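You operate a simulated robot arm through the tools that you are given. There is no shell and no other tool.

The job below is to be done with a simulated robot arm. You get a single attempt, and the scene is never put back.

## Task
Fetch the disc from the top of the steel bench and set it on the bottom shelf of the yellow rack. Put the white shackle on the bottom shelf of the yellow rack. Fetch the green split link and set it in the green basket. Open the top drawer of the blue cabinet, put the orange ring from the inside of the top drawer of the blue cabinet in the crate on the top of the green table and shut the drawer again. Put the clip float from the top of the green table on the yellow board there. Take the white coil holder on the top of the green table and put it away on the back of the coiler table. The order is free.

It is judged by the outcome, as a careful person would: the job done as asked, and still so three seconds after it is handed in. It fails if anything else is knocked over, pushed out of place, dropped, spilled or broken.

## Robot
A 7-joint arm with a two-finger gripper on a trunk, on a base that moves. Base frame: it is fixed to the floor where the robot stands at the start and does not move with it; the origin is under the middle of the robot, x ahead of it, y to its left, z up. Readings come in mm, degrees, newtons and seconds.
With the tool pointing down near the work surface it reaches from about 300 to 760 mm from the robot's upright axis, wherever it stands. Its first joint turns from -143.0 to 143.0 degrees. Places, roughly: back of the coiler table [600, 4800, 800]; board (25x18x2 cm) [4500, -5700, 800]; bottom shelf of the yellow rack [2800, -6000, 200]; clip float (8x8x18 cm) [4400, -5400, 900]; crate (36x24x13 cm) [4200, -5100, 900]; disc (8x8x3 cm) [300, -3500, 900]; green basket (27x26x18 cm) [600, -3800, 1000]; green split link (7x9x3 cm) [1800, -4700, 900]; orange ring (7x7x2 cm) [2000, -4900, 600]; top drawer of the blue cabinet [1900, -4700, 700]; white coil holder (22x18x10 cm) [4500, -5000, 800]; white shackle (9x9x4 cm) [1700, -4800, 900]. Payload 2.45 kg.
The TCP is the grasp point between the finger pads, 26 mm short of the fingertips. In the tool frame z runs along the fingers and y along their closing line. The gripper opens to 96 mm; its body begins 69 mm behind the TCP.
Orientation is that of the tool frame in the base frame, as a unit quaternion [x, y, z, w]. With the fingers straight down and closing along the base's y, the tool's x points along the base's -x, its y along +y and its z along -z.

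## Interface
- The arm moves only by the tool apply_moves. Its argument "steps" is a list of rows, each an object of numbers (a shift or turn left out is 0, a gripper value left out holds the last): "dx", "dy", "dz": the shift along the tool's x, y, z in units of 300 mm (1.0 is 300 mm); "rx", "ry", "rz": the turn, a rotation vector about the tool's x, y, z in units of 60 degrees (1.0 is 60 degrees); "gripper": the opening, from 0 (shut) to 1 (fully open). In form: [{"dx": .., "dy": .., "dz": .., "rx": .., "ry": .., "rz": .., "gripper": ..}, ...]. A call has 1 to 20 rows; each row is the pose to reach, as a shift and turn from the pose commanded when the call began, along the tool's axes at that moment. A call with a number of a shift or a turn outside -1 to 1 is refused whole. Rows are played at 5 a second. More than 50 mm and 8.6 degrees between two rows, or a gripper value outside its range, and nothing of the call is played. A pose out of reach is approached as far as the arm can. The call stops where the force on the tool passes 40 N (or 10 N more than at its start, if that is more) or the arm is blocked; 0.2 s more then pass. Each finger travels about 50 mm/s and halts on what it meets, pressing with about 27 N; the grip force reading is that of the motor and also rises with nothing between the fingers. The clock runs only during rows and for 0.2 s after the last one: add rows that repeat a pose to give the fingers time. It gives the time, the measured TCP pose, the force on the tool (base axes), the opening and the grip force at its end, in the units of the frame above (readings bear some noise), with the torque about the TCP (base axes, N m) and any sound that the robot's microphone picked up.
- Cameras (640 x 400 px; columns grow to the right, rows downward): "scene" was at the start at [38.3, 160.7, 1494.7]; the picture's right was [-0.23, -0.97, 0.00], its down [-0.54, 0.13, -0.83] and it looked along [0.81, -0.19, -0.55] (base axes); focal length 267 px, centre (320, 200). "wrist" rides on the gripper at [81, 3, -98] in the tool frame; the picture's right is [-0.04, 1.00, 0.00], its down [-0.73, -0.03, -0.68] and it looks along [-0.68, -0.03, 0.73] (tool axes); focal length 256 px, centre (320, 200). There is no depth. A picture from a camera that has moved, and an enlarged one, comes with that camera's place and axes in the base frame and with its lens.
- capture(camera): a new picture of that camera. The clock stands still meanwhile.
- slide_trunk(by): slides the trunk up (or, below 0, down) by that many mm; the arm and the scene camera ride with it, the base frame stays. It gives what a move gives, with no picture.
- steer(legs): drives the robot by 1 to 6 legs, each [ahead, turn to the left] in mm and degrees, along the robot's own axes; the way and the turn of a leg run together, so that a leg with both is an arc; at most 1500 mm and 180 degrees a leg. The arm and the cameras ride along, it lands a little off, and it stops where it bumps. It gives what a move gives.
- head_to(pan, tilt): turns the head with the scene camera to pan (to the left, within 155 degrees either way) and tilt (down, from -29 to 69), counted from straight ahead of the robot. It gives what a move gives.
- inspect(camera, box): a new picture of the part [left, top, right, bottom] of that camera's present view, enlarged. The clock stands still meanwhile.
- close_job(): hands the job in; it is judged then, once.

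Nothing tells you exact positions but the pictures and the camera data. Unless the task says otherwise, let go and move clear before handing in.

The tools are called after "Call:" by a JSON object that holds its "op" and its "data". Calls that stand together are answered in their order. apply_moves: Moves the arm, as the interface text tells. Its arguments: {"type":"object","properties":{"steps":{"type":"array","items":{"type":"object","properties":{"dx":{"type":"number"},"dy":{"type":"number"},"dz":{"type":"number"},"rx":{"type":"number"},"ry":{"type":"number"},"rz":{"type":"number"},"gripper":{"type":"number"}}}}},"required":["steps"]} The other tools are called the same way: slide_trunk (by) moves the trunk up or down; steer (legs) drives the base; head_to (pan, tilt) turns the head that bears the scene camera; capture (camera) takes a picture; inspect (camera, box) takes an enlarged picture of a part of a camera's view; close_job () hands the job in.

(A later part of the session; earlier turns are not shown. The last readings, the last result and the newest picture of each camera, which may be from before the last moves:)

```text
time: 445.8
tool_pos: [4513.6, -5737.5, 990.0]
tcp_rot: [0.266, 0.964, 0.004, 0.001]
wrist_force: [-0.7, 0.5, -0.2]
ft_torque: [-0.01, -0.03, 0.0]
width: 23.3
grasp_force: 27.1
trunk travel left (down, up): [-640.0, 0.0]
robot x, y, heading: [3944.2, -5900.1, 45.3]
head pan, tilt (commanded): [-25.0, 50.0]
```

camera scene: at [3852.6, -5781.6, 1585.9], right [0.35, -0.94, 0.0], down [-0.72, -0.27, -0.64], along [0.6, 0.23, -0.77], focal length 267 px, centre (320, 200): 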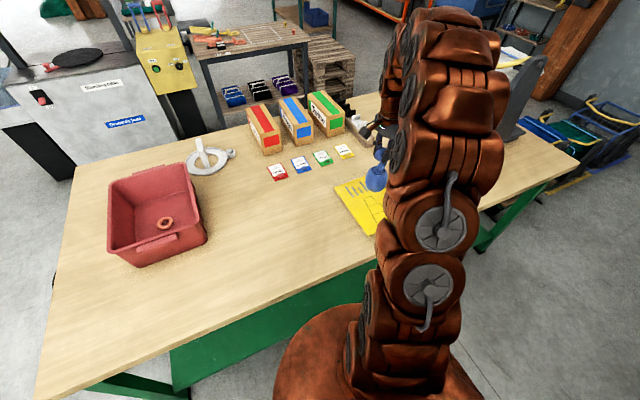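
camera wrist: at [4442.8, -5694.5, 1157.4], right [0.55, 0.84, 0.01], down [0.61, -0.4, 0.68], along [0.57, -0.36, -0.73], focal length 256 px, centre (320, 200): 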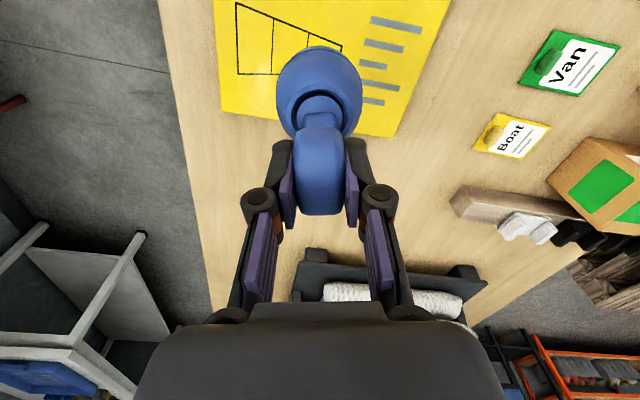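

Call:
{"op": "apply_moves", "data": {"steps": [{"dz": 0.01}, {"dz": 0.017}, {"dz": 0.017}]}}

```text
time: 446.6
tool_pos: [4510.9, -5737.7, 984.6]
tcp_rot: [0.265, 0.964, 0.004, 0.001]
wrist_force: [0.2, -0.3, -1.1]
ft_torque: [0.0, 0.02, -0.01]
width: 23.2
grasp_force: 27.2
trunk travel left (down, up): [-640.0, 0.0]
robot x, y, heading: [3941.3, -5901.3, 45.6]
head pan, tilt (commanded): [-25.0, 50.0]
```

Call:
{"op": "apply_moves", "data": {"steps": [{"dz": 0.007}, {"dz": 0.012}, {"dz": 0.012}]}}

```text
time: 447.4
tool_pos: [4511.6, -5737.4, 980.6]
tcp_rot: [0.265, 0.964, 0.004, 0.002]
wrist_force: [0.9, 1.1, -0.9]
ft_torque: [0.03, 0.02, 0.01]
width: 23.2
grasp_force: 27.1
trunk travel left (down, up): [-640.0, 0.0]
robot x, y, heading: [3946.0, -5903.2, 45.4]
head pan, tilt (commanded): [-25.0, 50.0]
```

Call:
{"op": "apply_moves", "data": {"steps": [{"dz": 0.007}, {"dz": 0.012}, {"dz": 0.012}]}}

Call:
{"op": "capture", "data": {"camera": "wrist"}}

```text
time: 448.2
tool_pos: [4512.5, -5736.8, 978.3]
tcp_rot: [0.265, 0.964, 0.006, 0.003]
wrist_force: [0.1, 0.7, 5.0]
ft_torque: [-0.06, -0.01, 0.0]
width: 23.2
grasp_force: 26.8
trunk travel left (down, up): [-640.0, 0.0]
robot x, y, heading: [3945.2, -5903.6, 45.7]
head pan, tilt (commanded): [-25.0, 50.0]
```

```text
taken
camera wrist: at [4443.3, -5693.2, 1076.2], right [0.55, 0.84, 0.01], down [0.61, -0.41, 0.68], along [0.58, -0.37, -0.73], focal length 256 px, centre (320, 200)
```

wrist: 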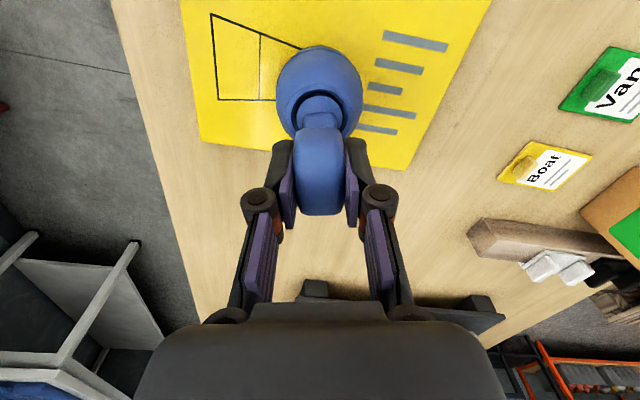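

The float stands on the board (5 N contact). I open the fingers and rise clear.

Call:
{"op": "apply_moves", "data": {"steps": [{"gripper": 0.3}, {"gripper": 0.45}, {"gripper": 0.55}, {"gripper": 0.55}]}}

Call:
{"op": "apply_moves", "data": {"steps": [{"dz": -0.08}, {"dz": -0.2}, {"dz": -0.35}, {"dz": -0.5}, {"dz": -0.5}]}}

Call:
{"op": "capture", "data": {"camera": "wrist"}}

```text
time: 449.2
tool_pos: [4510.9, -5737.5, 977.1]
tcp_rot: [0.265, 0.964, 0.003, 0.003]
wrist_force: [-0.4, 0.0, -0.2]
ft_torque: [-0.01, -0.02, 0.04]
width: 53.0
grasp_force: 0.0
trunk travel left (down, up): [-640.0, 0.0]
robot x, y, heading: [3946.9, -5898.1, 45.1]
head pan, tilt (commanded): [-25.0, 50.0]
```

```text
time: 450.4
tool_pos: [4511.3, -5739.9, 1128.2]
tcp_rot: [0.266, 0.964, 0.005, 0.003]
wrist_force: [0.7, -0.2, -1.0]
ft_torque: [-0.02, -0.02, 0.0]
width: 52.7
grasp_force: 0.0
trunk travel left (down, up): [-640.0, 0.0]
robot x, y, heading: [3946.5, -5899.1, 45.6]
head pan, tilt (commanded): [-25.0, 50.0]
```

```text
taken
camera wrist: at [4442.7, -5695.3, 1226.1], right [0.55, 0.84, 0.01], down [0.61, -0.41, 0.68], along [0.57, -0.37, -0.73], focal length 256 px, centre (320, 200)
```

wrist: 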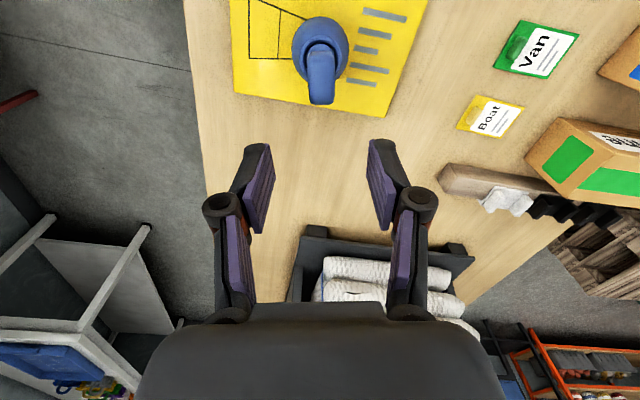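

The clip float stands on the yellow board. Now I go and shut the drawer: I pull the arm in and drive back toward the cabinet, keeping well clear of the open drawer.

Call:
{"op": "apply_moves", "data": {"steps": [{"dx": 0.14, "dy": -0.01}, {"dx": 0.28, "dy": -0.02}, {"dx": 0.42, "dy": -0.03}, {"dx": 0.56, "dy": -0.04}, {"dx": 0.7, "dy": -0.05}, {"dx": 0.84, "dy": -0.06}, {"dx": 0.96, "dy": -0.065}, {"dx": 0.96, "dy": -0.065}]}}

Call:
{"op": "capture", "data": {"camera": "scene"}}

Call:
{"op": "steer", "data": {"legs": [[0, 89.5], [1200, 0], [0, -30.3], [1220, 0], [0, 120.3]]}}

Call:
{"op": "head_to", "data": {"pan": 0, "tilt": 35}}

Call:
{"op": "capture", "data": {"camera": "scene"}}

```text
time: 452.2
tool_pos: [4251.9, -5607.9, 1125.9]
tcp_rot: [0.266, 0.964, 0.004, 0.002]
wrist_force: [-0.2, 0.5, 0.0]
ft_torque: [0.0, -0.04, -0.05]
width: 52.6
grasp_force: 0.1
trunk travel left (down, up): [-640.0, 0.0]
robot x, y, heading: [3947.2, -5904.2, 45.4]
head pan, tilt (commanded): [-25.0, 50.0]
```

```text
taken
camera scene: at [3852.2, -5781.5, 1585.9], right [0.35, -0.94, 0.0], down [-0.72, -0.27, -0.64], along [0.6, 0.23, -0.77], focal length 267 px, centre (320, 200)
```

scene: 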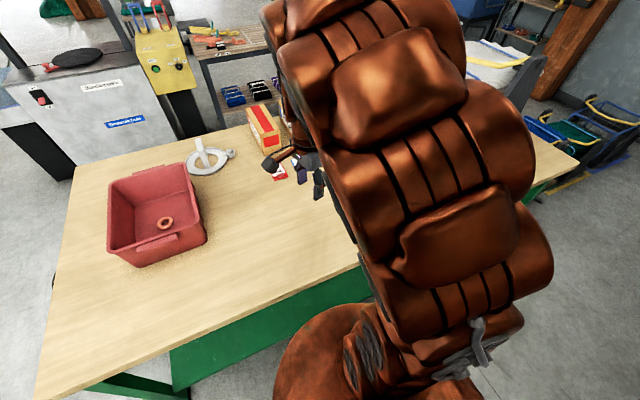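

```text
time: 474.3
tool_pos: [2453.7, -4194.6, 1126.2]
tcp_rot: [0.965, -0.262, -0.002, 0.003]
wrist_force: [-0.5, -0.4, 0.8]
ft_torque: [0.0, -0.04, -0.01]
width: 52.8
grasp_force: 0.0
trunk travel left (down, up): [-640.0, 0.0]
robot x, y, heading: [2761.8, -3896.4, -133.9]
head pan, tilt (commanded): [-25.0, 50.0]
```

```text
time: 475.2
tool_pos: [2454.0, -4194.4, 1126.4]
tcp_rot: [0.965, -0.262, -0.002, 0.004]
wrist_force: [0.2, 1.0, 0.6]
ft_torque: [0.0, 0.02, 0.04]
width: 52.9
grasp_force: 0.0
trunk travel left (down, up): [-640.0, 0.0]
robot x, y, heading: [2763.4, -3898.2, -134.0]
head pan, tilt (commanded): [0.0, 35.0]
```

```text
taken
camera scene: at [2867.5, -4050.5, 1607.6], right [-0.72, 0.7, 0.0], down [0.4, 0.41, -0.82], along [-0.57, -0.59, -0.57], focal length 267 px, centre (320, 200)
```

scene: 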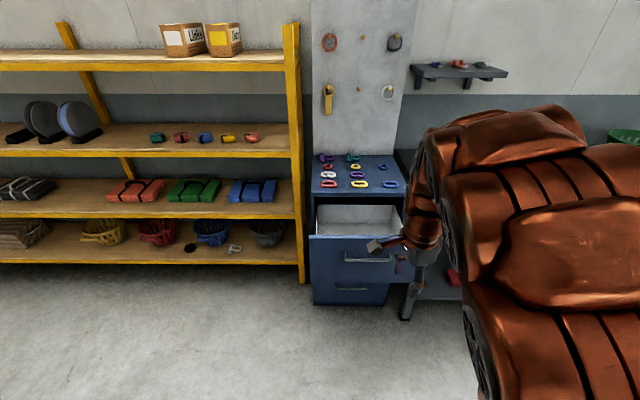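

I'm in front of the open drawer. I back up slightly, lower the trunk, close the fingers and bring the tool to point forward.

Call:
{"op": "steer", "data": {"legs": [[-110, -1]]}}

Call:
{"op": "slide_trunk", "data": {"by": -290}}

Call:
{"op": "apply_moves", "data": {"steps": [{"rz": 0.12, "gripper": 0.0}, {"rz": 0.235, "gripper": 0.0}, {"rz": 0.235, "gripper": 0.0}]}}

Call:
{"op": "apply_moves", "data": {"steps": [{"dy": 0.12, "dz": 0.03, "rx": -0.12}, {"dy": 0.24, "dz": 0.07, "rx": -0.24}, {"dy": 0.36, "dz": 0.1, "rx": -0.36}, {"dy": 0.48, "dz": 0.14, "rx": -0.48}, {"dy": 0.6, "dz": 0.17, "rx": -0.6}, {"dy": 0.72, "dz": 0.21, "rx": -0.72}, {"dy": 0.84, "dz": 0.25, "rx": -0.84}, {"dy": 0.96, "dz": 0.28, "rx": -0.96}, {"dy": 0.96, "dz": 0.28, "rx": -0.96}]}}

Call:
{"op": "apply_moves", "data": {"steps": [{"rx": -0.12}, {"rx": -0.24}, {"rx": -0.36}, {"rx": -0.44}, {"rx": -0.44}]}}

Call:
{"op": "capture", "data": {"camera": "wrist"}}

Call:
{"op": "capture", "data": {"camera": "scene"}}

```text
time: 476.4
tool_pos: [2524.1, -4110.1, 1126.9]
tcp_rot: [0.963, -0.271, -0.002, 0.004]
wrist_force: [-0.7, -0.2, 0.6]
ft_torque: [0.01, 0.0, 0.03]
width: 52.8
grasp_force: 0.1
trunk travel left (down, up): [-640.0, 0.0]
robot x, y, heading: [2837.4, -3824.2, -135.4]
head pan, tilt (commanded): [0.0, 35.0]
```

```text
time: 479.3
tool_pos: [2526.8, -4111.4, 837.2]
tcp_rot: [0.962, -0.272, -0.003, 0.004]
wrist_force: [0.0, 0.7, -0.2]
ft_torque: [-0.02, -0.01, -0.01]
width: 52.8
grasp_force: 0.0
trunk travel left (down, up): [-350.0, 290.0]
robot x, y, heading: [2839.6, -3818.8, -135.3]
head pan, tilt (commanded): [0.0, 35.0]
```

```text
time: 480.1
tool_pos: [2525.5, -4111.0, 836.3]
tcp_rot: [0.921, -0.388, -0.002, 0.005]
wrist_force: [0.6, 0.4, 0.8]
ft_torque: [0.02, 0.01, 0.02]
width: 0.0
grasp_force: 19.0
trunk travel left (down, up): [-350.0, 290.0]
robot x, y, heading: [2841.0, -3820.3, -135.2]
head pan, tilt (commanded): [0.0, 35.0]
```

```text
time: 482.1
tool_pos: [2320.2, -4313.5, 756.4]
tcp_rot: [0.805, -0.338, -0.189, 0.448]
wrist_force: [0.7, -0.4, -0.5]
ft_torque: [-0.02, 0.02, 0.04]
width: 0.2
grasp_force: 27.3
trunk travel left (down, up): [-350.0, 290.0]
robot x, y, heading: [2839.8, -3822.7, -135.3]
head pan, tilt (commanded): [0.0, 35.0]
```

```text
time: 483.3
tool_pos: [2319.4, -4313.1, 754.7]
tcp_rot: [0.682, -0.287, -0.261, 0.62]
wrist_force: [-0.3, -0.6, 0.0]
ft_torque: [0.0, 0.01, -0.03]
width: 0.0
grasp_force: 26.9
trunk travel left (down, up): [-350.0, 290.0]
robot x, y, heading: [2836.9, -3822.9, -135.0]
head pan, tilt (commanded): [0.0, 35.0]
```

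```text
taken
camera wrist: at [2446.8, -4302.9, 768.2], right [-0.1, -0.04, 0.99], down [-0.03, 1.0, 0.03], along [-0.99, -0.03, -0.1], focal length 256 px, centre (320, 200)
```

wrist: 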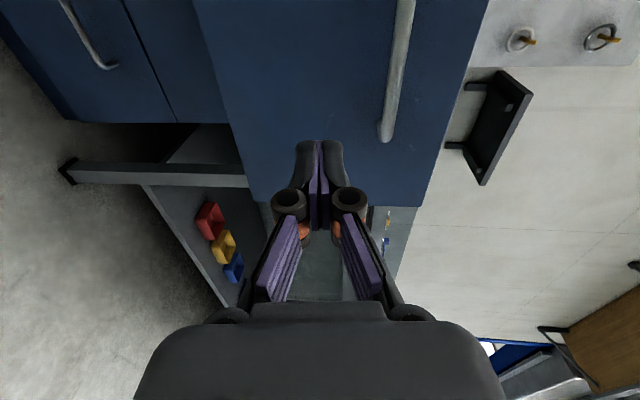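

```text
taken
camera scene: at [2941.5, -3974.5, 1317.7], right [-0.7, 0.71, 0.0], down [0.41, 0.4, -0.82], along [-0.58, -0.58, -0.57], focal length 267 px, centre (320, 200)
```

scene: 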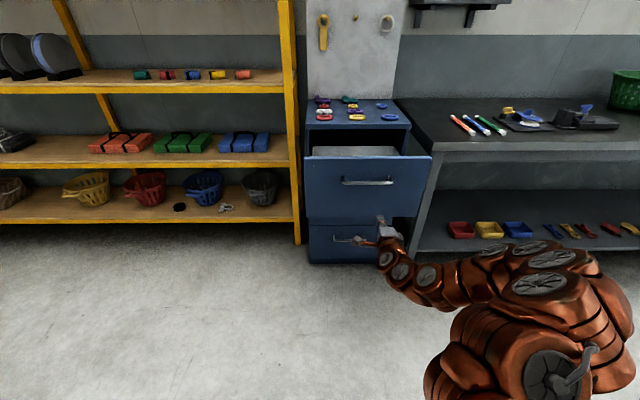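

The closed fingertips point at the drawer front below the handle. I drive forward, pushing the drawer in stages.

Call:
{"op": "steer", "data": {"legs": [[250, 0]]}}

Call:
{"op": "capture", "data": {"camera": "wrist"}}

```text
time: 485.2
tool_pos: [2137.8, -4489.7, 754.9]
tcp_rot: [0.681, -0.288, -0.262, 0.62]
wrist_force: [0.2, -0.3, 0.6]
ft_torque: [0.0, 0.02, 0.05]
width: 0.0
grasp_force: 26.9
trunk travel left (down, up): [-350.0, 290.0]
robot x, y, heading: [2655.6, -4000.3, -135.4]
head pan, tilt (commanded): [0.0, 35.0]
```

```text
taken
camera wrist: at [2265.0, -4480.0, 768.1], right [-0.1, -0.04, 0.99], down [-0.03, 1.0, 0.04], along [-1.0, -0.02, -0.1], focal length 256 px, centre (320, 200)
```

wrist: 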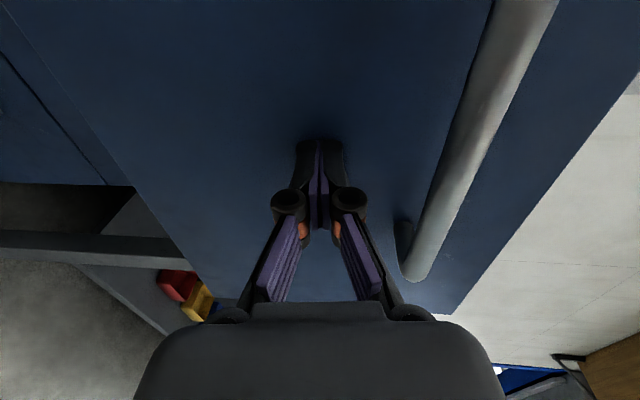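

The drawer moves easily. I push another 130 mm.

Call:
{"op": "steer", "data": {"legs": [[130, 0]]}}

Call:
{"op": "capture", "data": {"camera": "wrist"}}

Call:
{"op": "capture", "data": {"camera": "scene"}}

```text
time: 486.4
tool_pos: [2046.0, -4580.6, 754.3]
tcp_rot: [0.682, -0.287, -0.261, 0.62]
wrist_force: [-0.3, -0.6, -0.1]
ft_torque: [0.02, -0.01, 0.0]
width: 0.2
grasp_force: 26.8
trunk travel left (down, up): [-350.0, 290.0]
robot x, y, heading: [2570.8, -4087.7, -135.3]
head pan, tilt (commanded): [0.0, 35.0]
```

```text
taken
camera wrist: at [2173.3, -4571.0, 768.0], right [-0.1, -0.04, 0.99], down [-0.03, 1.0, 0.04], along [-1.0, -0.02, -0.1], focal length 256 px, centre (320, 200)
```

wrist: 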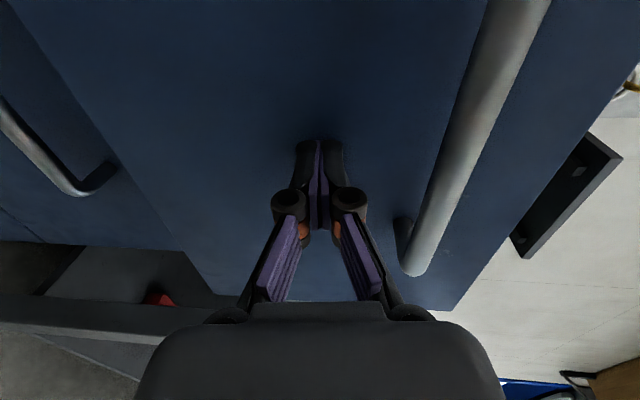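

```text
taken
camera scene: at [2669.0, -4244.0, 1317.6], right [-0.7, 0.71, 0.0], down [0.41, 0.4, -0.82], along [-0.58, -0.58, -0.57], focal length 267 px, centre (320, 200)
```

scene: 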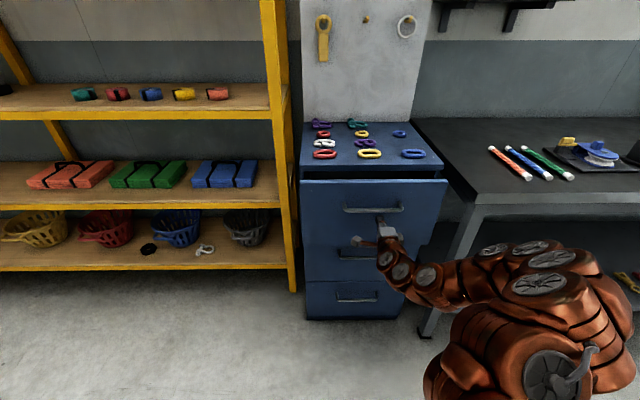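

The drawer is nearly shut. I push the last part with the arm, watching the force.

Call:
{"op": "apply_moves", "data": {"steps": [{"dz": 0.04}, {"dz": 0.08}, {"dz": 0.12}, {"dz": 0.15}, {"dz": 0.15}]}}

Call:
{"op": "capture", "data": {"camera": "scene"}}

```text
time: 487.6
tool_pos: [2014.7, -4611.7, 750.4]
tcp_rot: [0.683, -0.287, -0.261, 0.619]
wrist_force: [-0.1, -0.2, 0.3]
ft_torque: [0.04, -0.01, -0.01]
width: 0.0
grasp_force: 26.7
trunk travel left (down, up): [-350.0, 290.0]
robot x, y, heading: [2567.6, -4092.7, -135.2]
head pan, tilt (commanded): [0.0, 35.0]
```

```text
taken
camera scene: at [2669.1, -4244.0, 1317.6], right [-0.7, 0.71, 0.0], down [0.41, 0.4, -0.82], along [-0.58, -0.58, -0.57], focal length 267 px, centre (320, 200)
```

scene: 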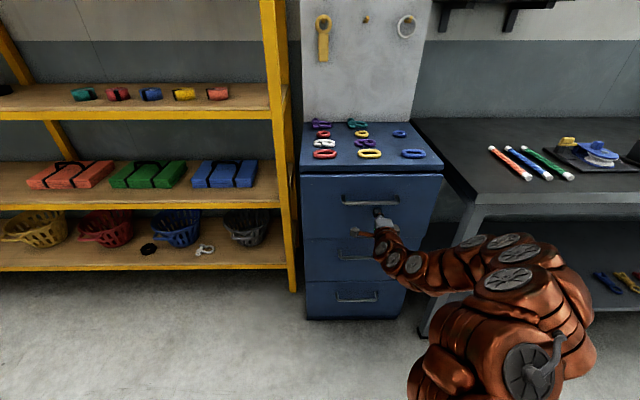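

Almost flush; I push a little further in small steps.

Call:
{"op": "apply_moves", "data": {"steps": [{"dz": 0.013}, {"dz": 0.027}, {"dz": 0.027}]}}

Call:
{"op": "apply_moves", "data": {"steps": [{"dz": 0.013}, {"dz": 0.027}, {"dz": 0.027}]}}

Call:
{"op": "inspect", "data": {"camera": "scene", "box": [280, 110, 460, 330]}}

```text
time: 488.4
tool_pos: [2008.1, -4618.6, 749.3]
tcp_rot: [0.682, -0.286, -0.261, 0.62]
wrist_force: [-0.1, -0.4, -0.3]
ft_torque: [0.02, -0.03, 0.0]
width: 0.0
grasp_force: 27.0
trunk travel left (down, up): [-350.0, 290.0]
robot x, y, heading: [2568.2, -4092.8, -135.2]
head pan, tilt (commanded): [0.0, 35.0]
```

```text
time: 489.2
tool_pos: [2001.8, -4624.0, 748.9]
tcp_rot: [0.682, -0.288, -0.261, 0.619]
wrist_force: [-0.1, -0.5, 0.0]
ft_torque: [0.01, -0.01, 0.01]
width: 0.1
grasp_force: 27.0
trunk travel left (down, up): [-350.0, 290.0]
robot x, y, heading: [2565.9, -4091.1, -135.4]
head pan, tilt (commanded): [0.0, 35.0]
```

```text
1.82 times, centred on (370, 220) of scene
camera zoom: at [2669.1, -4244.0, 1317.6], right [-0.7, 0.71, 0.0], down [0.41, 0.4, -0.82], along [-0.58, -0.58, -0.57], focal length 485 px, centre (229, 164)
```

zoom: 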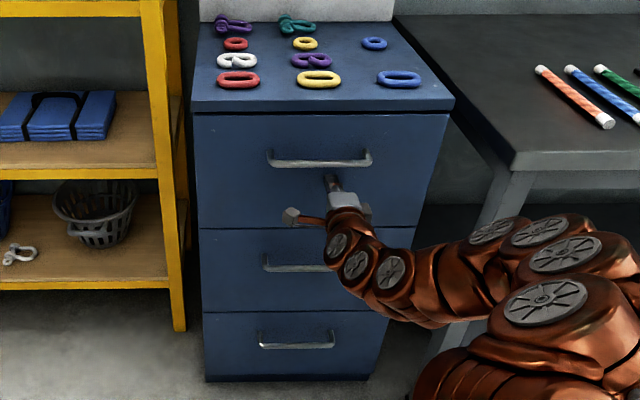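

No resistance yet; I continue until I feel the stop.

Call:
{"op": "apply_moves", "data": {"steps": [{"dz": 0.01}, {"dz": 0.02}, {"dz": 0.02}]}}

Call:
{"op": "apply_moves", "data": {"steps": [{"dz": 0.01}, {"dz": 0.02}, {"dz": 0.02}]}}

```text
time: 489.8
tool_pos: [2001.3, -4624.5, 748.1]
tcp_rot: [0.682, -0.288, -0.26, 0.62]
wrist_force: [18.1, 20.8, 9.5]
ft_torque: [-0.35, 0.21, 0.25]
width: 0.1
grasp_force: 27.1
trunk travel left (down, up): [-350.0, 290.0]
robot x, y, heading: [2563.3, -4085.7, -135.2]
head pan, tilt (commanded): [0.0, 35.0]
stopped in row 2: the force on the tool passed its limit at 51 N (the readings are from after the stop); the commanded pose is now the measured one
```

```text
time: 490.1
tool_pos: [2001.5, -4623.5, 748.0]
tcp_rot: [0.682, -0.289, -0.259, 0.62]
wrist_force: [20.0, 22.4, 12.8]
ft_torque: [-0.4, 0.24, 0.24]
width: 0.0
grasp_force: 26.6
trunk travel left (down, up): [-350.0, 290.0]
robot x, y, heading: [2568.7, -4092.9, -135.5]
head pan, tilt (commanded): [0.0, 35.0]
stopped in row 1: the force on the tool passed its limit at 49 N (the readings are from after the stop); the commanded pose is now the measured one
```

Firm stop: the drawer is shut. I back the arm off and check.

Call:
{"op": "apply_moves", "data": {"steps": [{"dz": -0.05}, {"dz": -0.15}, {"dz": -0.25}, {"dz": -0.25}]}}

Call:
{"op": "steer", "data": {"legs": [[-200, 0]]}}

Call:
{"op": "slide_trunk", "data": {"by": 290}}

Call:
{"op": "head_to", "data": {"pan": 0, "tilt": 40}}

Call:
{"op": "capture", "data": {"camera": "scene"}}

Call:
{"op": "inspect", "data": {"camera": "scene", "box": [240, 100, 460, 300]}}

```text
time: 491.1
tool_pos: [2053.1, -4574.4, 754.2]
tcp_rot: [0.683, -0.288, -0.26, 0.619]
wrist_force: [-0.8, -0.6, 0.1]
ft_torque: [-0.02, 0.0, -0.06]
width: 0.0
grasp_force: 27.1
trunk travel left (down, up): [-350.0, 290.0]
robot x, y, heading: [2568.0, -4091.1, -135.6]
head pan, tilt (commanded): [0.0, 35.0]
```

```text
time: 492.7
tool_pos: [2197.8, -4431.6, 753.3]
tcp_rot: [0.683, -0.29, -0.259, 0.619]
wrist_force: [0.4, -0.4, 0.4]
ft_torque: [0.02, 0.02, 0.03]
width: 0.0
grasp_force: 26.9
trunk travel left (down, up): [-350.0, 290.0]
robot x, y, heading: [2712.1, -3947.9, -135.4]
head pan, tilt (commanded): [0.0, 35.0]
```

```text
time: 495.6
tool_pos: [2197.4, -4431.6, 1044.7]
tcp_rot: [0.683, -0.288, -0.26, 0.619]
wrist_force: [0.0, 0.6, -0.3]
ft_torque: [0.04, 0.01, 0.04]
width: 0.0
grasp_force: 27.0
trunk travel left (down, up): [-640.0, 0.0]
robot x, y, heading: [2708.5, -3949.2, -135.4]
head pan, tilt (commanded): [0.0, 35.0]
```

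```text
time: 496.3
tool_pos: [2199.4, -4430.8, 1044.7]
tcp_rot: [0.683, -0.289, -0.259, 0.618]
wrist_force: [1.0, -0.2, 0.4]
ft_torque: [-0.03, 0.0, -0.02]
width: 0.0
grasp_force: 26.7
trunk travel left (down, up): [-640.0, 0.0]
robot x, y, heading: [2711.4, -3948.9, -135.4]
head pan, tilt (commanded): [0.0, 40.0]
```

```text
taken
camera scene: at [2816.1, -4098.9, 1600.1], right [-0.7, 0.71, 0.0], down [0.46, 0.45, -0.77], along [-0.55, -0.54, -0.64], focal length 267 px, centre (320, 200)
```

scene: 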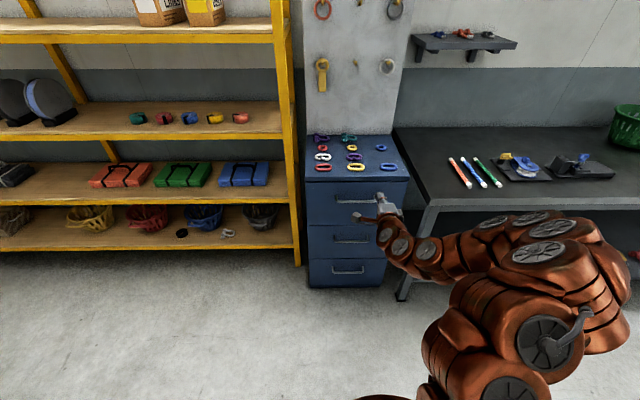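

```text
2.00 times, centred on (350, 200) of scene
camera zoom: at [2816.1, -4098.9, 1600.1], right [-0.7, 0.71, 0.0], down [0.46, 0.45, -0.77], along [-0.55, -0.54, -0.64], focal length 534 px, centre (260, 200)
```

zoom: 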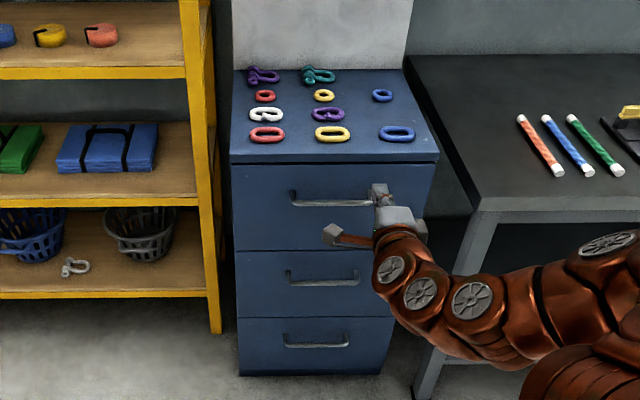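

The drawer is shut and everything on the cabinet is in place. Last item: the white coil holder. I bring the tool upright, pull in, and drive around to the green table's left side.

Call:
{"op": "apply_moves", "data": {"steps": [{"dz": -0.12, "dy": 0.03}, {"dz": -0.24, "dy": 0.06}, {"dz": -0.36, "dy": 0.09, "rx": 0.12}, {"dz": -0.48, "dy": 0.12, "rx": 0.24}, {"dz": -0.6, "dy": 0.15, "rx": 0.36}, {"dz": -0.7, "dy": 0.18, "rx": 0.48}, {"dz": -0.7, "dy": 0.21, "rx": 0.6}, {"dz": -0.7, "dy": 0.24, "rx": 0.72}, {"dz": -0.7, "dy": 0.27, "rx": 0.84}, {"dz": -0.7, "dy": 0.3, "rx": 0.96}]}}

Call:
{"op": "apply_moves", "data": {"steps": [{"rx": 0.13}, {"rx": 0.26}, {"rx": 0.39}, {"rx": 0.44}, {"rx": 0.44}]}}

Call:
{"op": "steer", "data": {"legs": [[0, 142], [1345, 0], [0, -51.6], [1100, 0]]}}

Call:
{"op": "head_to", "data": {"pan": -60, "tilt": 35}}

Call:
{"op": "capture", "data": {"camera": "scene"}}

```text
time: 498.5
tool_pos: [2341.0, -4291.3, 1154.2]
tcp_rot: [0.897, -0.379, -0.088, 0.211]
wrist_force: [-0.3, 0.1, 0.3]
ft_torque: [-0.03, 0.02, -0.01]
width: 0.0
grasp_force: 27.0
out of reach, approached as far as the arm can: row 1, 2, 3, 4, 5, 6, 7
trunk travel left (down, up): [-640.0, 0.0]
robot x, y, heading: [2712.0, -3944.2, -135.3]
head pan, tilt (commanded): [0.0, 40.0]
```

```text
time: 499.7
tool_pos: [2340.6, -4291.7, 1154.2]
tcp_rot: [0.922, -0.388, 0.001, 0.002]
wrist_force: [0.4, -0.8, 0.0]
ft_torque: [-0.01, 0.02, -0.03]
width: 0.0
grasp_force: 27.2
trunk travel left (down, up): [-640.0, 0.0]
robot x, y, heading: [2714.6, -3947.2, -135.5]
head pan, tilt (commanded): [0.0, 40.0]
```

```text
time: 519.8
tool_pos: [5196.2, -4934.4, 1155.6]
tcp_rot: [0.921, 0.389, 0.002, 0.002]
wrist_force: [-0.2, 0.0, 0.0]
ft_torque: [-0.03, -0.01, 0.01]
width: 0.0
grasp_force: 27.1
trunk travel left (down, up): [-640.0, 0.0]
robot x, y, heading: [4842.8, -4572.1, -43.9]
head pan, tilt (commanded): [0.0, 40.0]
```

```text
time: 521.1
tool_pos: [5196.4, -4932.9, 1154.9]
tcp_rot: [0.921, 0.389, 0.002, 0.003]
wrist_force: [0.0, -0.2, 0.0]
ft_torque: [-0.01, 0.01, 0.03]
width: 0.0
grasp_force: 27.2
trunk travel left (down, up): [-640.0, 0.0]
robot x, y, heading: [4843.7, -4570.8, -43.9]
head pan, tilt (commanded): [-60.0, 35.0]
```

```text
taken
camera scene: at [4913.2, -4490.1, 1607.6], right [-0.97, 0.24, 0.0], down [0.14, 0.56, -0.82], along [-0.2, -0.8, -0.57], focal length 267 px, centre (320, 200)
```

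scene: 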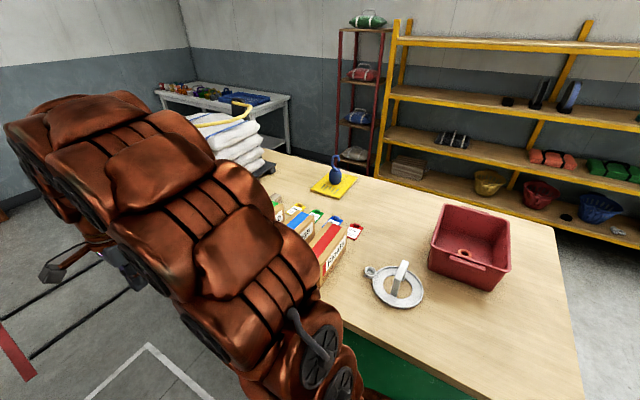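

I'm on the table's left side. I turn to face the table and look at the coil holder.

Call:
{"op": "steer", "data": {"legs": [[0, -91]]}}

Call:
{"op": "head_to", "data": {"pan": 0, "tilt": 45}}

Call:
{"op": "capture", "data": {"camera": "scene"}}

Call:
{"op": "inspect", "data": {"camera": "scene", "box": [240, 140, 420, 280]}}

Call:
{"op": "capture", "data": {"camera": "wrist"}}

```text
time: 525.3
tool_pos: [4481.0, -4927.3, 1154.7]
tcp_rot: [0.927, -0.375, 0.0, 0.003]
wrist_force: [-0.4, -0.4, 0.3]
ft_torque: [-0.01, 0.0, 0.0]
width: 0.2
grasp_force: 27.0
trunk travel left (down, up): [-640.0, 0.0]
robot x, y, heading: [4840.5, -4567.7, -133.9]
head pan, tilt (commanded): [-60.0, 35.0]
```

```text
time: 526.6
tool_pos: [4480.9, -4928.2, 1155.4]
tcp_rot: [0.927, -0.375, 0.0, 0.002]
wrist_force: [-0.2, 0.7, 0.8]
ft_torque: [-0.02, -0.02, -0.01]
width: 0.0
grasp_force: 26.9
trunk travel left (down, up): [-640.0, 0.0]
robot x, y, heading: [4839.9, -4572.8, -133.9]
head pan, tilt (commanded): [0.0, 45.0]
```

```text
taken
camera scene: at [4953.7, -4718.8, 1592.8], right [-0.72, 0.69, 0.0], down [0.49, 0.51, -0.71], along [-0.49, -0.51, -0.71], focal length 267 px, centre (320, 200)
```

scene: 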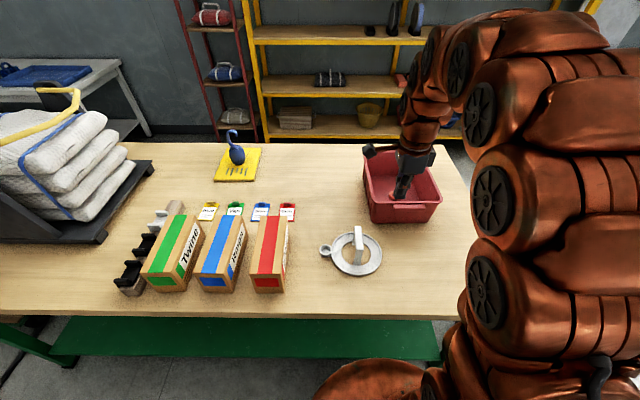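

```text
2.86 times, centred on (330, 210) of scene
camera zoom: at [4953.7, -4718.8, 1592.8], right [-0.72, 0.69, 0.0], down [0.49, 0.51, -0.71], along [-0.49, -0.51, -0.71], focal length 762 px, centre (291, 171)
```

zoom: 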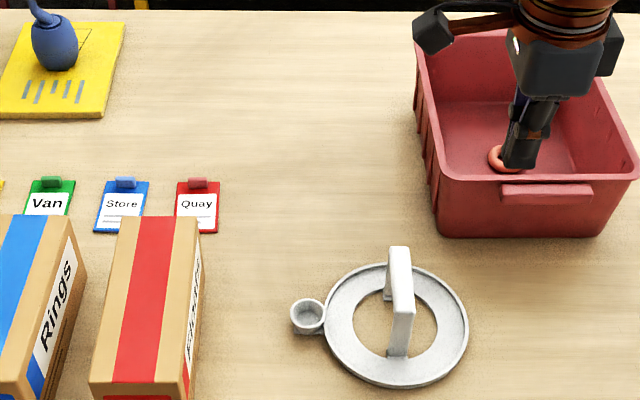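

```text
taken
camera wrist: at [4538.4, -4986.1, 1253.7], right [-0.72, -0.69, 0.0], down [-0.51, 0.54, 0.68], along [-0.47, 0.49, -0.74], focal length 256 px, centre (320, 200)
```

wrist: 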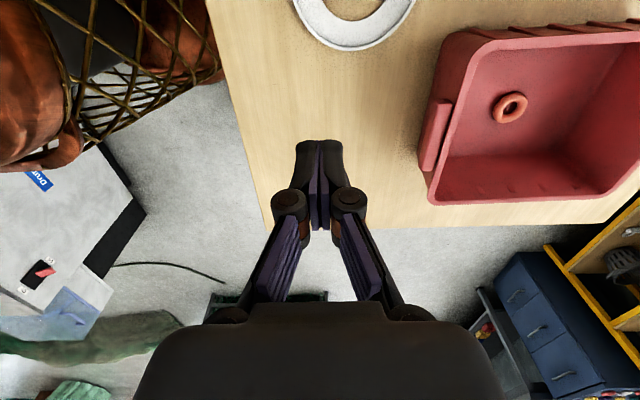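

The coil holder has an upright handle whose bar runs straight away from me, so I'll grip it from above with lateral closing. I turn the gripper and tilt it outward about 30 degrees, which will also help reach the back of the coiler table.

Call:
{"op": "apply_moves", "data": {"steps": [{"rz": 0.14, "gripper": 0.7}, {"rz": 0.28, "gripper": 0.7}, {"rz": 0.42, "gripper": 0.7}, {"rz": 0.56, "gripper": 0.7}, {"rz": 0.7, "gripper": 0.7}, {"rz": 0.84, "gripper": 0.7}, {"rz": 0.98, "gripper": 0.7}]}}

Call:
{"op": "apply_moves", "data": {"steps": [{"rz": 0.14}, {"rz": 0.28}, {"rz": 0.42}, {"rz": 0.52}, {"rz": 0.52}]}}

Call:
{"op": "apply_moves", "data": {"steps": [{"ry": 0.13}, {"ry": 0.26}, {"ry": 0.39}, {"ry": 0.5}, {"ry": 0.5}]}}

Call:
{"op": "capture", "data": {"camera": "wrist"}}

```text
time: 528.2
tool_pos: [4481.2, -4926.9, 1154.7]
tcp_rot: [-0.622, 0.783, 0.0, -0.002]
wrist_force: [-0.5, -0.2, 0.1]
ft_torque: [0.03, -0.02, 0.0]
width: 67.2
grasp_force: 0.1
trunk travel left (down, up): [-640.0, 0.0]
robot x, y, heading: [4844.4, -4570.3, -134.0]
head pan, tilt (commanded): [0.0, 45.0]
```

```text
time: 529.4
tool_pos: [4481.5, -4927.7, 1154.7]
tcp_rot: [-0.389, 0.921, -0.003, -0.001]
wrist_force: [0.1, -0.4, 0.1]
ft_torque: [0.01, 0.01, 0.0]
width: 67.3
grasp_force: 0.1
trunk travel left (down, up): [-640.0, 0.0]
robot x, y, heading: [4841.2, -4573.4, -133.8]
head pan, tilt (commanded): [0.0, 45.0]
```

```text
time: 530.6
tool_pos: [4480.1, -4927.6, 1154.1]
tcp_rot: [-0.377, 0.889, -0.104, -0.24]
wrist_force: [-0.8, 0.3, -0.2]
ft_torque: [-0.03, 0.0, -0.01]
width: 67.2
grasp_force: 0.0
trunk travel left (down, up): [-640.0, 0.0]
robot x, y, heading: [4842.1, -4578.9, -133.8]
head pan, tilt (commanded): [0.0, 45.0]
```

```text
taken
camera wrist: at [4465.0, -4939.8, 1281.1], right [-0.69, 0.72, -0.02], down [0.7, 0.68, 0.22], along [0.17, 0.13, -0.98], focal length 256 px, centre (320, 200)
```

wrist: 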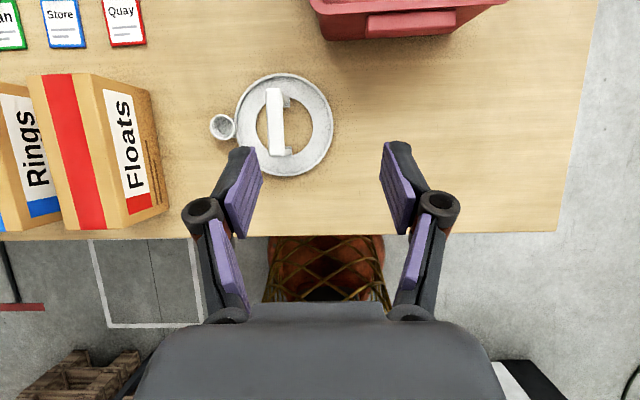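

The handle is clearly visible from above. I align with its bar and move to just above it.

Call:
{"op": "apply_moves", "data": {"steps": [{"dx": -0.03, "dy": -0.055, "dz": 0.13, "rx": 0.032, "rz": -0.055}, {"dx": -0.06, "dy": -0.111, "dz": 0.26, "rx": 0.064, "rz": -0.11}, {"dx": -0.09, "dy": -0.166, "dz": 0.39, "rx": 0.064, "rz": -0.11}, {"dx": -0.117, "dy": -0.222, "dz": 0.51, "rx": 0.064, "rz": -0.11}, {"dx": -0.117, "dy": -0.222, "dz": 0.51, "rx": 0.064, "rz": -0.11}]}}

Call:
{"op": "capture", "data": {"camera": "wrist"}}

```text
time: 531.8
tool_pos: [4496.4, -5006.7, 1004.7]
tcp_rot: [-0.435, 0.862, -0.118, -0.233]
wrist_force: [0.6, 0.6, -0.5]
ft_torque: [0.01, 0.02, 0.0]
width: 67.1
grasp_force: 0.0
trunk travel left (down, up): [-640.0, 0.0]
robot x, y, heading: [4840.4, -4570.9, -133.8]
head pan, tilt (commanded): [0.0, 45.0]
```

```text
taken
camera wrist: at [4481.8, -5021.8, 1131.4], right [-0.78, 0.62, -0.02], down [0.6, 0.77, 0.22], along [0.15, 0.16, -0.98], focal length 256 px, centre (320, 200)
```

wrist: 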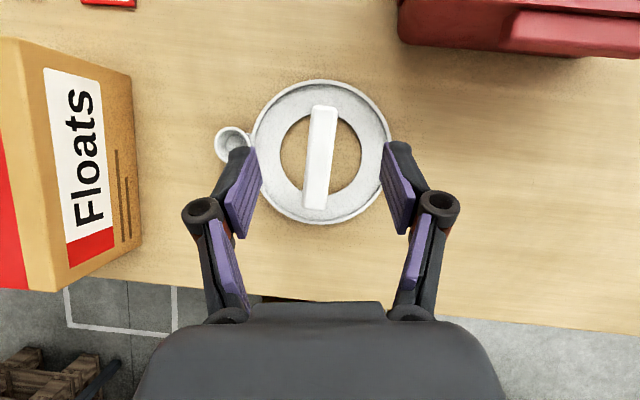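

Nicely centred. I trim the yaw and lower straight down so the bar sits between the pads.

Call:
{"op": "apply_moves", "data": {"steps": [{"dx": -0.05, "dy": -0.003, "dz": 0.085, "rx": -0.03, "rz": 0.052}, {"dx": -0.1, "dy": -0.006, "dz": 0.171, "rx": -0.03, "rz": 0.052}, {"dx": -0.1495, "dy": -0.006, "dz": 0.256, "rx": -0.03, "rz": 0.052}, {"dx": -0.1495, "dy": -0.006, "dz": 0.256, "rx": -0.03, "rz": 0.052}]}}

Call:
{"op": "capture", "data": {"camera": "wrist"}}

Call:
{"op": "inspect", "data": {"camera": "scene", "box": [260, 120, 460, 290]}}

```text
time: 532.8
tool_pos: [4497.7, -5008.7, 916.5]
tcp_rot: [-0.407, 0.875, -0.111, -0.237]
wrist_force: [-0.4, 0.1, 0.7]
ft_torque: [0.03, 0.02, 0.0]
width: 67.4
grasp_force: 0.0
trunk travel left (down, up): [-640.0, 0.0]
robot x, y, heading: [4842.0, -4572.6, -133.9]
head pan, tilt (commanded): [0.0, 45.0]
```

```text
taken
camera wrist: at [4482.5, -5022.0, 1042.9], right [-0.74, 0.67, -0.02], down [0.65, 0.73, 0.22], along [0.16, 0.15, -0.98], focal length 256 px, centre (320, 200)
```

wrist: 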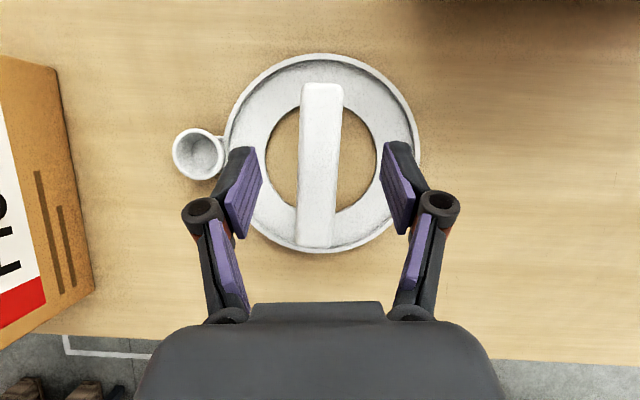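

```text
2.35 times, centred on (360, 205) of scene
camera zoom: at [4953.7, -4718.8, 1592.9], right [-0.72, 0.69, 0.0], down [0.49, 0.51, -0.71], along [-0.49, -0.51, -0.71], focal length 628 px, centre (226, 188)
```

zoom: 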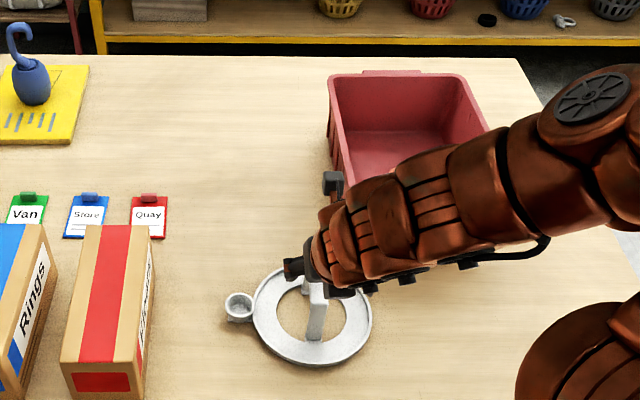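

The bar seems a bit lower than the pads, so I go 16 mm lower before closing.

Call:
{"op": "apply_moves", "data": {"steps": [{"dx": -0.015, "dz": 0.025}, {"dx": -0.027, "dz": 0.046}, {"dx": -0.027, "dz": 0.046}]}}

Call:
{"op": "capture", "data": {"camera": "wrist"}}

```text
time: 533.6
tool_pos: [4498.5, -5008.2, 899.6]
tcp_rot: [-0.407, 0.875, -0.112, -0.236]
wrist_force: [0.1, 0.7, -1.1]
ft_torque: [-0.02, 0.02, -0.01]
width: 67.3
grasp_force: 0.1
trunk travel left (down, up): [-640.0, 0.0]
robot x, y, heading: [4839.6, -4573.0, -134.0]
head pan, tilt (commanded): [0.0, 45.0]
```

```text
taken
camera wrist: at [4482.6, -5022.2, 1026.8], right [-0.74, 0.67, -0.02], down [0.65, 0.73, 0.22], along [0.16, 0.15, -0.98], focal length 256 px, centre (320, 200)
```

wrist: 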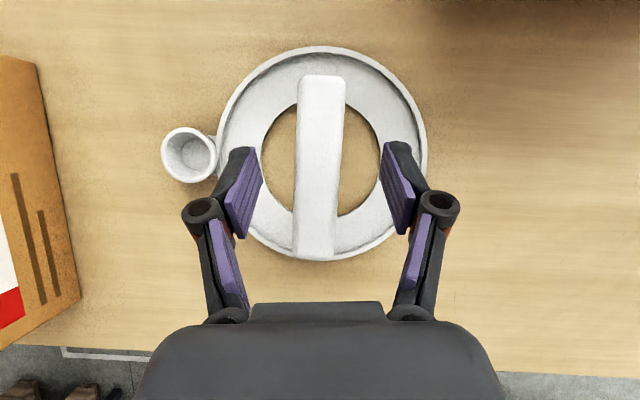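

The bar is now right at pad level. I close on it.

Call:
{"op": "apply_moves", "data": {"steps": [{"gripper": 0.5}, {"gripper": 0.35}, {"gripper": 0.2}, {"gripper": 0.0}, {"gripper": 0.0}, {"gripper": 0.0}]}}

Call:
{"op": "capture", "data": {"camera": "wrist"}}

```text
time: 535.0
tool_pos: [4499.1, -5009.4, 900.4]
tcp_rot: [-0.407, 0.875, -0.111, -0.236]
wrist_force: [0.4, 0.6, 1.5]
ft_torque: [-0.05, 0.02, -0.12]
width: 23.6
grasp_force: 26.6
trunk travel left (down, up): [-640.0, 0.0]
robot x, y, heading: [4840.9, -4572.5, -133.8]
head pan, tilt (commanded): [0.0, 45.0]
```

```text
taken
camera wrist: at [4482.7, -5022.2, 1026.9], right [-0.74, 0.67, -0.02], down [0.65, 0.73, 0.22], along [0.16, 0.15, -0.98], focal length 256 px, centre (320, 200)
```

wrist: 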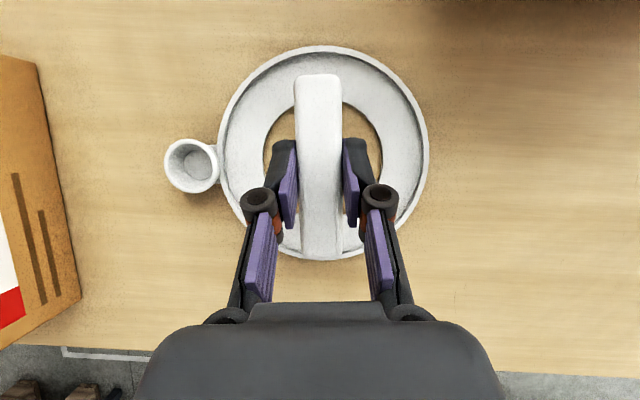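

Gripped at 24 mm. I lift a little and check for weight and tilt.

Call:
{"op": "apply_moves", "data": {"steps": [{"dx": 0.008, "dz": -0.014, "gripper": 0.0}, {"dx": 0.025, "dz": -0.043}, {"dx": 0.05, "dz": -0.086}, {"dx": 0.084, "dz": -0.144}, {"dx": 0.084, "dz": -0.144}]}}

Call:
{"op": "capture", "data": {"camera": "wrist"}}

Call:
{"op": "inspect", "data": {"camera": "scene", "box": [260, 120, 460, 290]}}

```text
time: 536.2
tool_pos: [4498.2, -5008.7, 950.8]
tcp_rot: [-0.408, 0.875, -0.112, -0.236]
wrist_force: [-0.2, 1.0, -1.7]
ft_torque: [0.02, -0.04, 0.0]
width: 23.6
grasp_force: 27.4
trunk travel left (down, up): [-640.0, 0.0]
robot x, y, heading: [4839.5, -4569.8, -133.7]
head pan, tilt (commanded): [0.0, 45.0]
```

```text
taken
camera wrist: at [4482.4, -5022.2, 1076.6], right [-0.74, 0.67, -0.02], down [0.65, 0.73, 0.22], along [0.16, 0.15, -0.98], focal length 256 px, centre (320, 200)
```

wrist: 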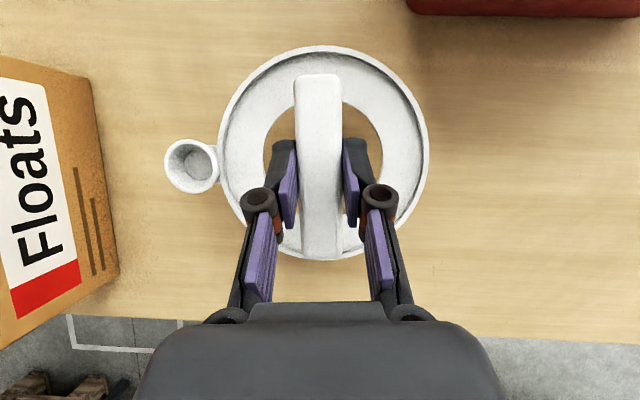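

```text
2.35 times, centred on (360, 205) of scene
camera zoom: at [4953.7, -4718.8, 1592.8], right [-0.72, 0.69, 0.0], down [0.49, 0.51, -0.71], along [-0.49, -0.51, -0.71], focal length 628 px, centre (226, 188)
```

zoom: 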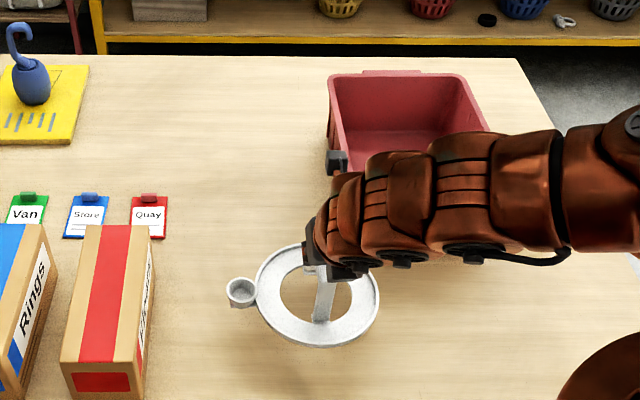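

The coil holder lifts level. I raise it further, pull it in, and set off on the long drive to the coiler table, first back out along the aisle.

Call:
{"op": "apply_moves", "data": {"steps": [{"dx": 0.07, "dz": -0.12}, {"dx": 0.14, "dz": -0.24}, {"dx": 0.21, "dz": -0.36}, {"dx": 0.28, "dz": -0.49}, {"dx": 0.16, "dz": -0.56}, {"dx": 0.04, "dz": -0.63}, {"dx": -0.08, "dz": -0.7}, {"dx": -0.08, "dz": -0.7}]}}

Call:
{"op": "capture", "data": {"camera": "wrist"}}

Call:
{"op": "steer", "data": {"legs": [[0, -91], [1110, 0], [0, 53]]}}

```text
time: 538.0
tool_pos: [4585.2, -4911.9, 1115.0]
tcp_rot: [-0.42, 0.873, -0.108, -0.222]
wrist_force: [1.2, -0.5, -2.3]
ft_torque: [0.03, 0.04, -0.01]
width: 23.4
grasp_force: 27.0
out of reach, approached as far as the arm can: row 7
trunk travel left (down, up): [-640.0, 0.0]
robot x, y, heading: [4844.6, -4575.0, -133.8]
head pan, tilt (commanded): [0.0, 45.0]
```

```text
taken
camera wrist: at [4566.9, -4928.3, 1240.9], right [-0.76, 0.65, -0.02], down [0.63, 0.74, 0.25], along [0.18, 0.17, -0.97], focal length 256 px, centre (320, 200)
```

wrist: 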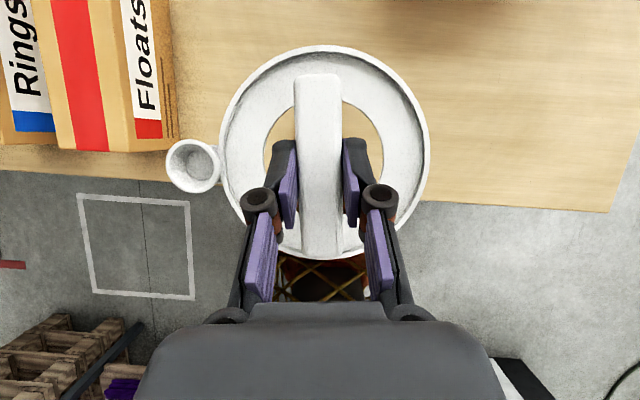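

```text
time: 550.0
tool_pos: [3641.1, -3898.9, 1115.4]
tcp_rot: [-0.116, 0.962, -0.03, -0.245]
wrist_force: [1.0, 0.1, -1.6]
ft_torque: [0.01, -0.01, -0.01]
width: 23.4
grasp_force: 27.2
trunk travel left (down, up): [-640.0, 0.0]
robot x, y, heading: [4053.0, -3791.0, -171.4]
head pan, tilt (commanded): [0.0, 45.0]
```

Call:
{"op": "steer", "data": {"legs": [[1392, 0], [0, -52.6], [1500, 0], [516, 0]]}}

Call:
{"op": "capture", "data": {"camera": "wrist"}}

```text
time: 569.0
tool_pos: [908.0, -2303.7, 1115.8]
tcp_rot: [0.325, 0.913, 0.083, -0.233]
wrist_force: [0.4, 0.5, -1.7]
ft_torque: [0.01, 0.0, -0.01]
width: 23.3
grasp_force: 26.5
trunk travel left (down, up): [-640.0, 0.0]
robot x, y, heading: [1245.0, -2564.9, 135.5]
head pan, tilt (commanded): [0.0, 45.0]
```

```text
taken
camera wrist: at [891.2, -2284.8, 1241.0], right [0.66, 0.75, -0.02], down [0.73, -0.64, 0.25], along [0.17, -0.18, -0.97], focal length 256 px, centre (320, 200)
```

wrist: 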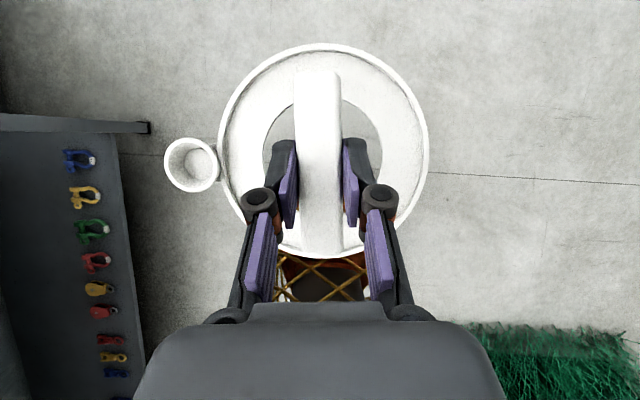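

Holder steady; I continue across the open floor and up the left side of the net bundle.

Call:
{"op": "steer", "data": {"legs": [[0, -3.6], [1500, 0], [1410, 0], [0, -41.9]]}}

Call:
{"op": "head_to", "data": {"pan": 0, "tilt": 25}}

Call:
{"op": "capture", "data": {"camera": "scene"}}

Call:
{"op": "head_to", "data": {"pan": -35, "tilt": 25}}

Call:
{"op": "capture", "data": {"camera": "scene"}}

```text
time: 585.4
tool_pos: [-773.7, 7.1, 1115.2]
tcp_rot: [0.65, 0.719, 0.165, -0.183]
wrist_force: [0.0, -0.4, -1.3]
ft_torque: [0.0, -0.02, 0.01]
width: 23.6
grasp_force: 26.3
trunk travel left (down, up): [-640.0, 0.0]
robot x, y, heading: [-722.0, -414.1, 90.9]
head pan, tilt (commanded): [0.0, 45.0]
```

```text
time: 586.2
tool_pos: [-772.9, 7.3, 1115.2]
tcp_rot: [0.65, 0.719, 0.165, -0.184]
wrist_force: [0.0, 0.9, -1.2]
ft_torque: [-0.01, 0.0, -0.02]
width: 23.4
grasp_force: 27.4
trunk travel left (down, up): [-640.0, 0.0]
robot x, y, heading: [-724.0, -414.6, 90.8]
head pan, tilt (commanded): [0.0, 25.0]
```

```text
taken
camera scene: at [-900.8, -374.1, 1623.3], right [1.0, 0.01, 0.0], down [0.0, -0.42, -0.91], along [-0.01, 0.91, -0.42], focal length 267 px, centre (320, 200)
```

scene: 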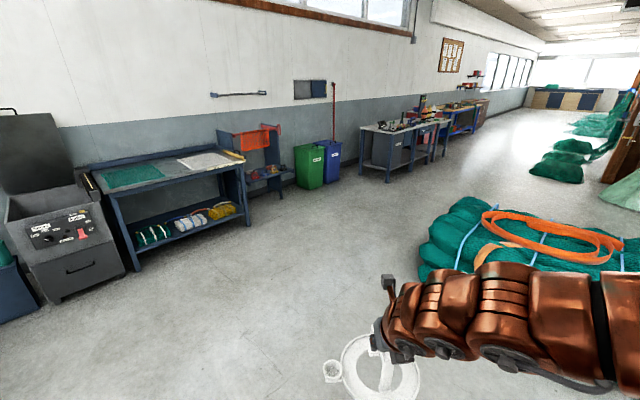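

```text
time: 587.2
tool_pos: [-772.5, 7.8, 1115.8]
tcp_rot: [0.649, 0.719, 0.165, -0.184]
wrist_force: [-0.1, 0.2, -2.8]
ft_torque: [0.02, 0.0, -0.03]
width: 23.5
grasp_force: 27.6
trunk travel left (down, up): [-640.0, 0.0]
robot x, y, heading: [-722.0, -414.3, 90.8]
head pan, tilt (commanded): [-35.0, 25.0]
```

```text
taken
camera scene: at [-847.8, -390.1, 1623.4], right [0.83, -0.56, 0.0], down [-0.24, -0.35, -0.91], along [0.51, 0.75, -0.42], focal length 267 px, centre (320, 200)
```

scene: 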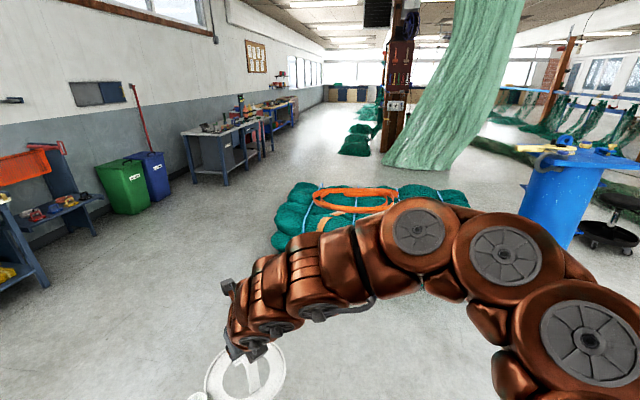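

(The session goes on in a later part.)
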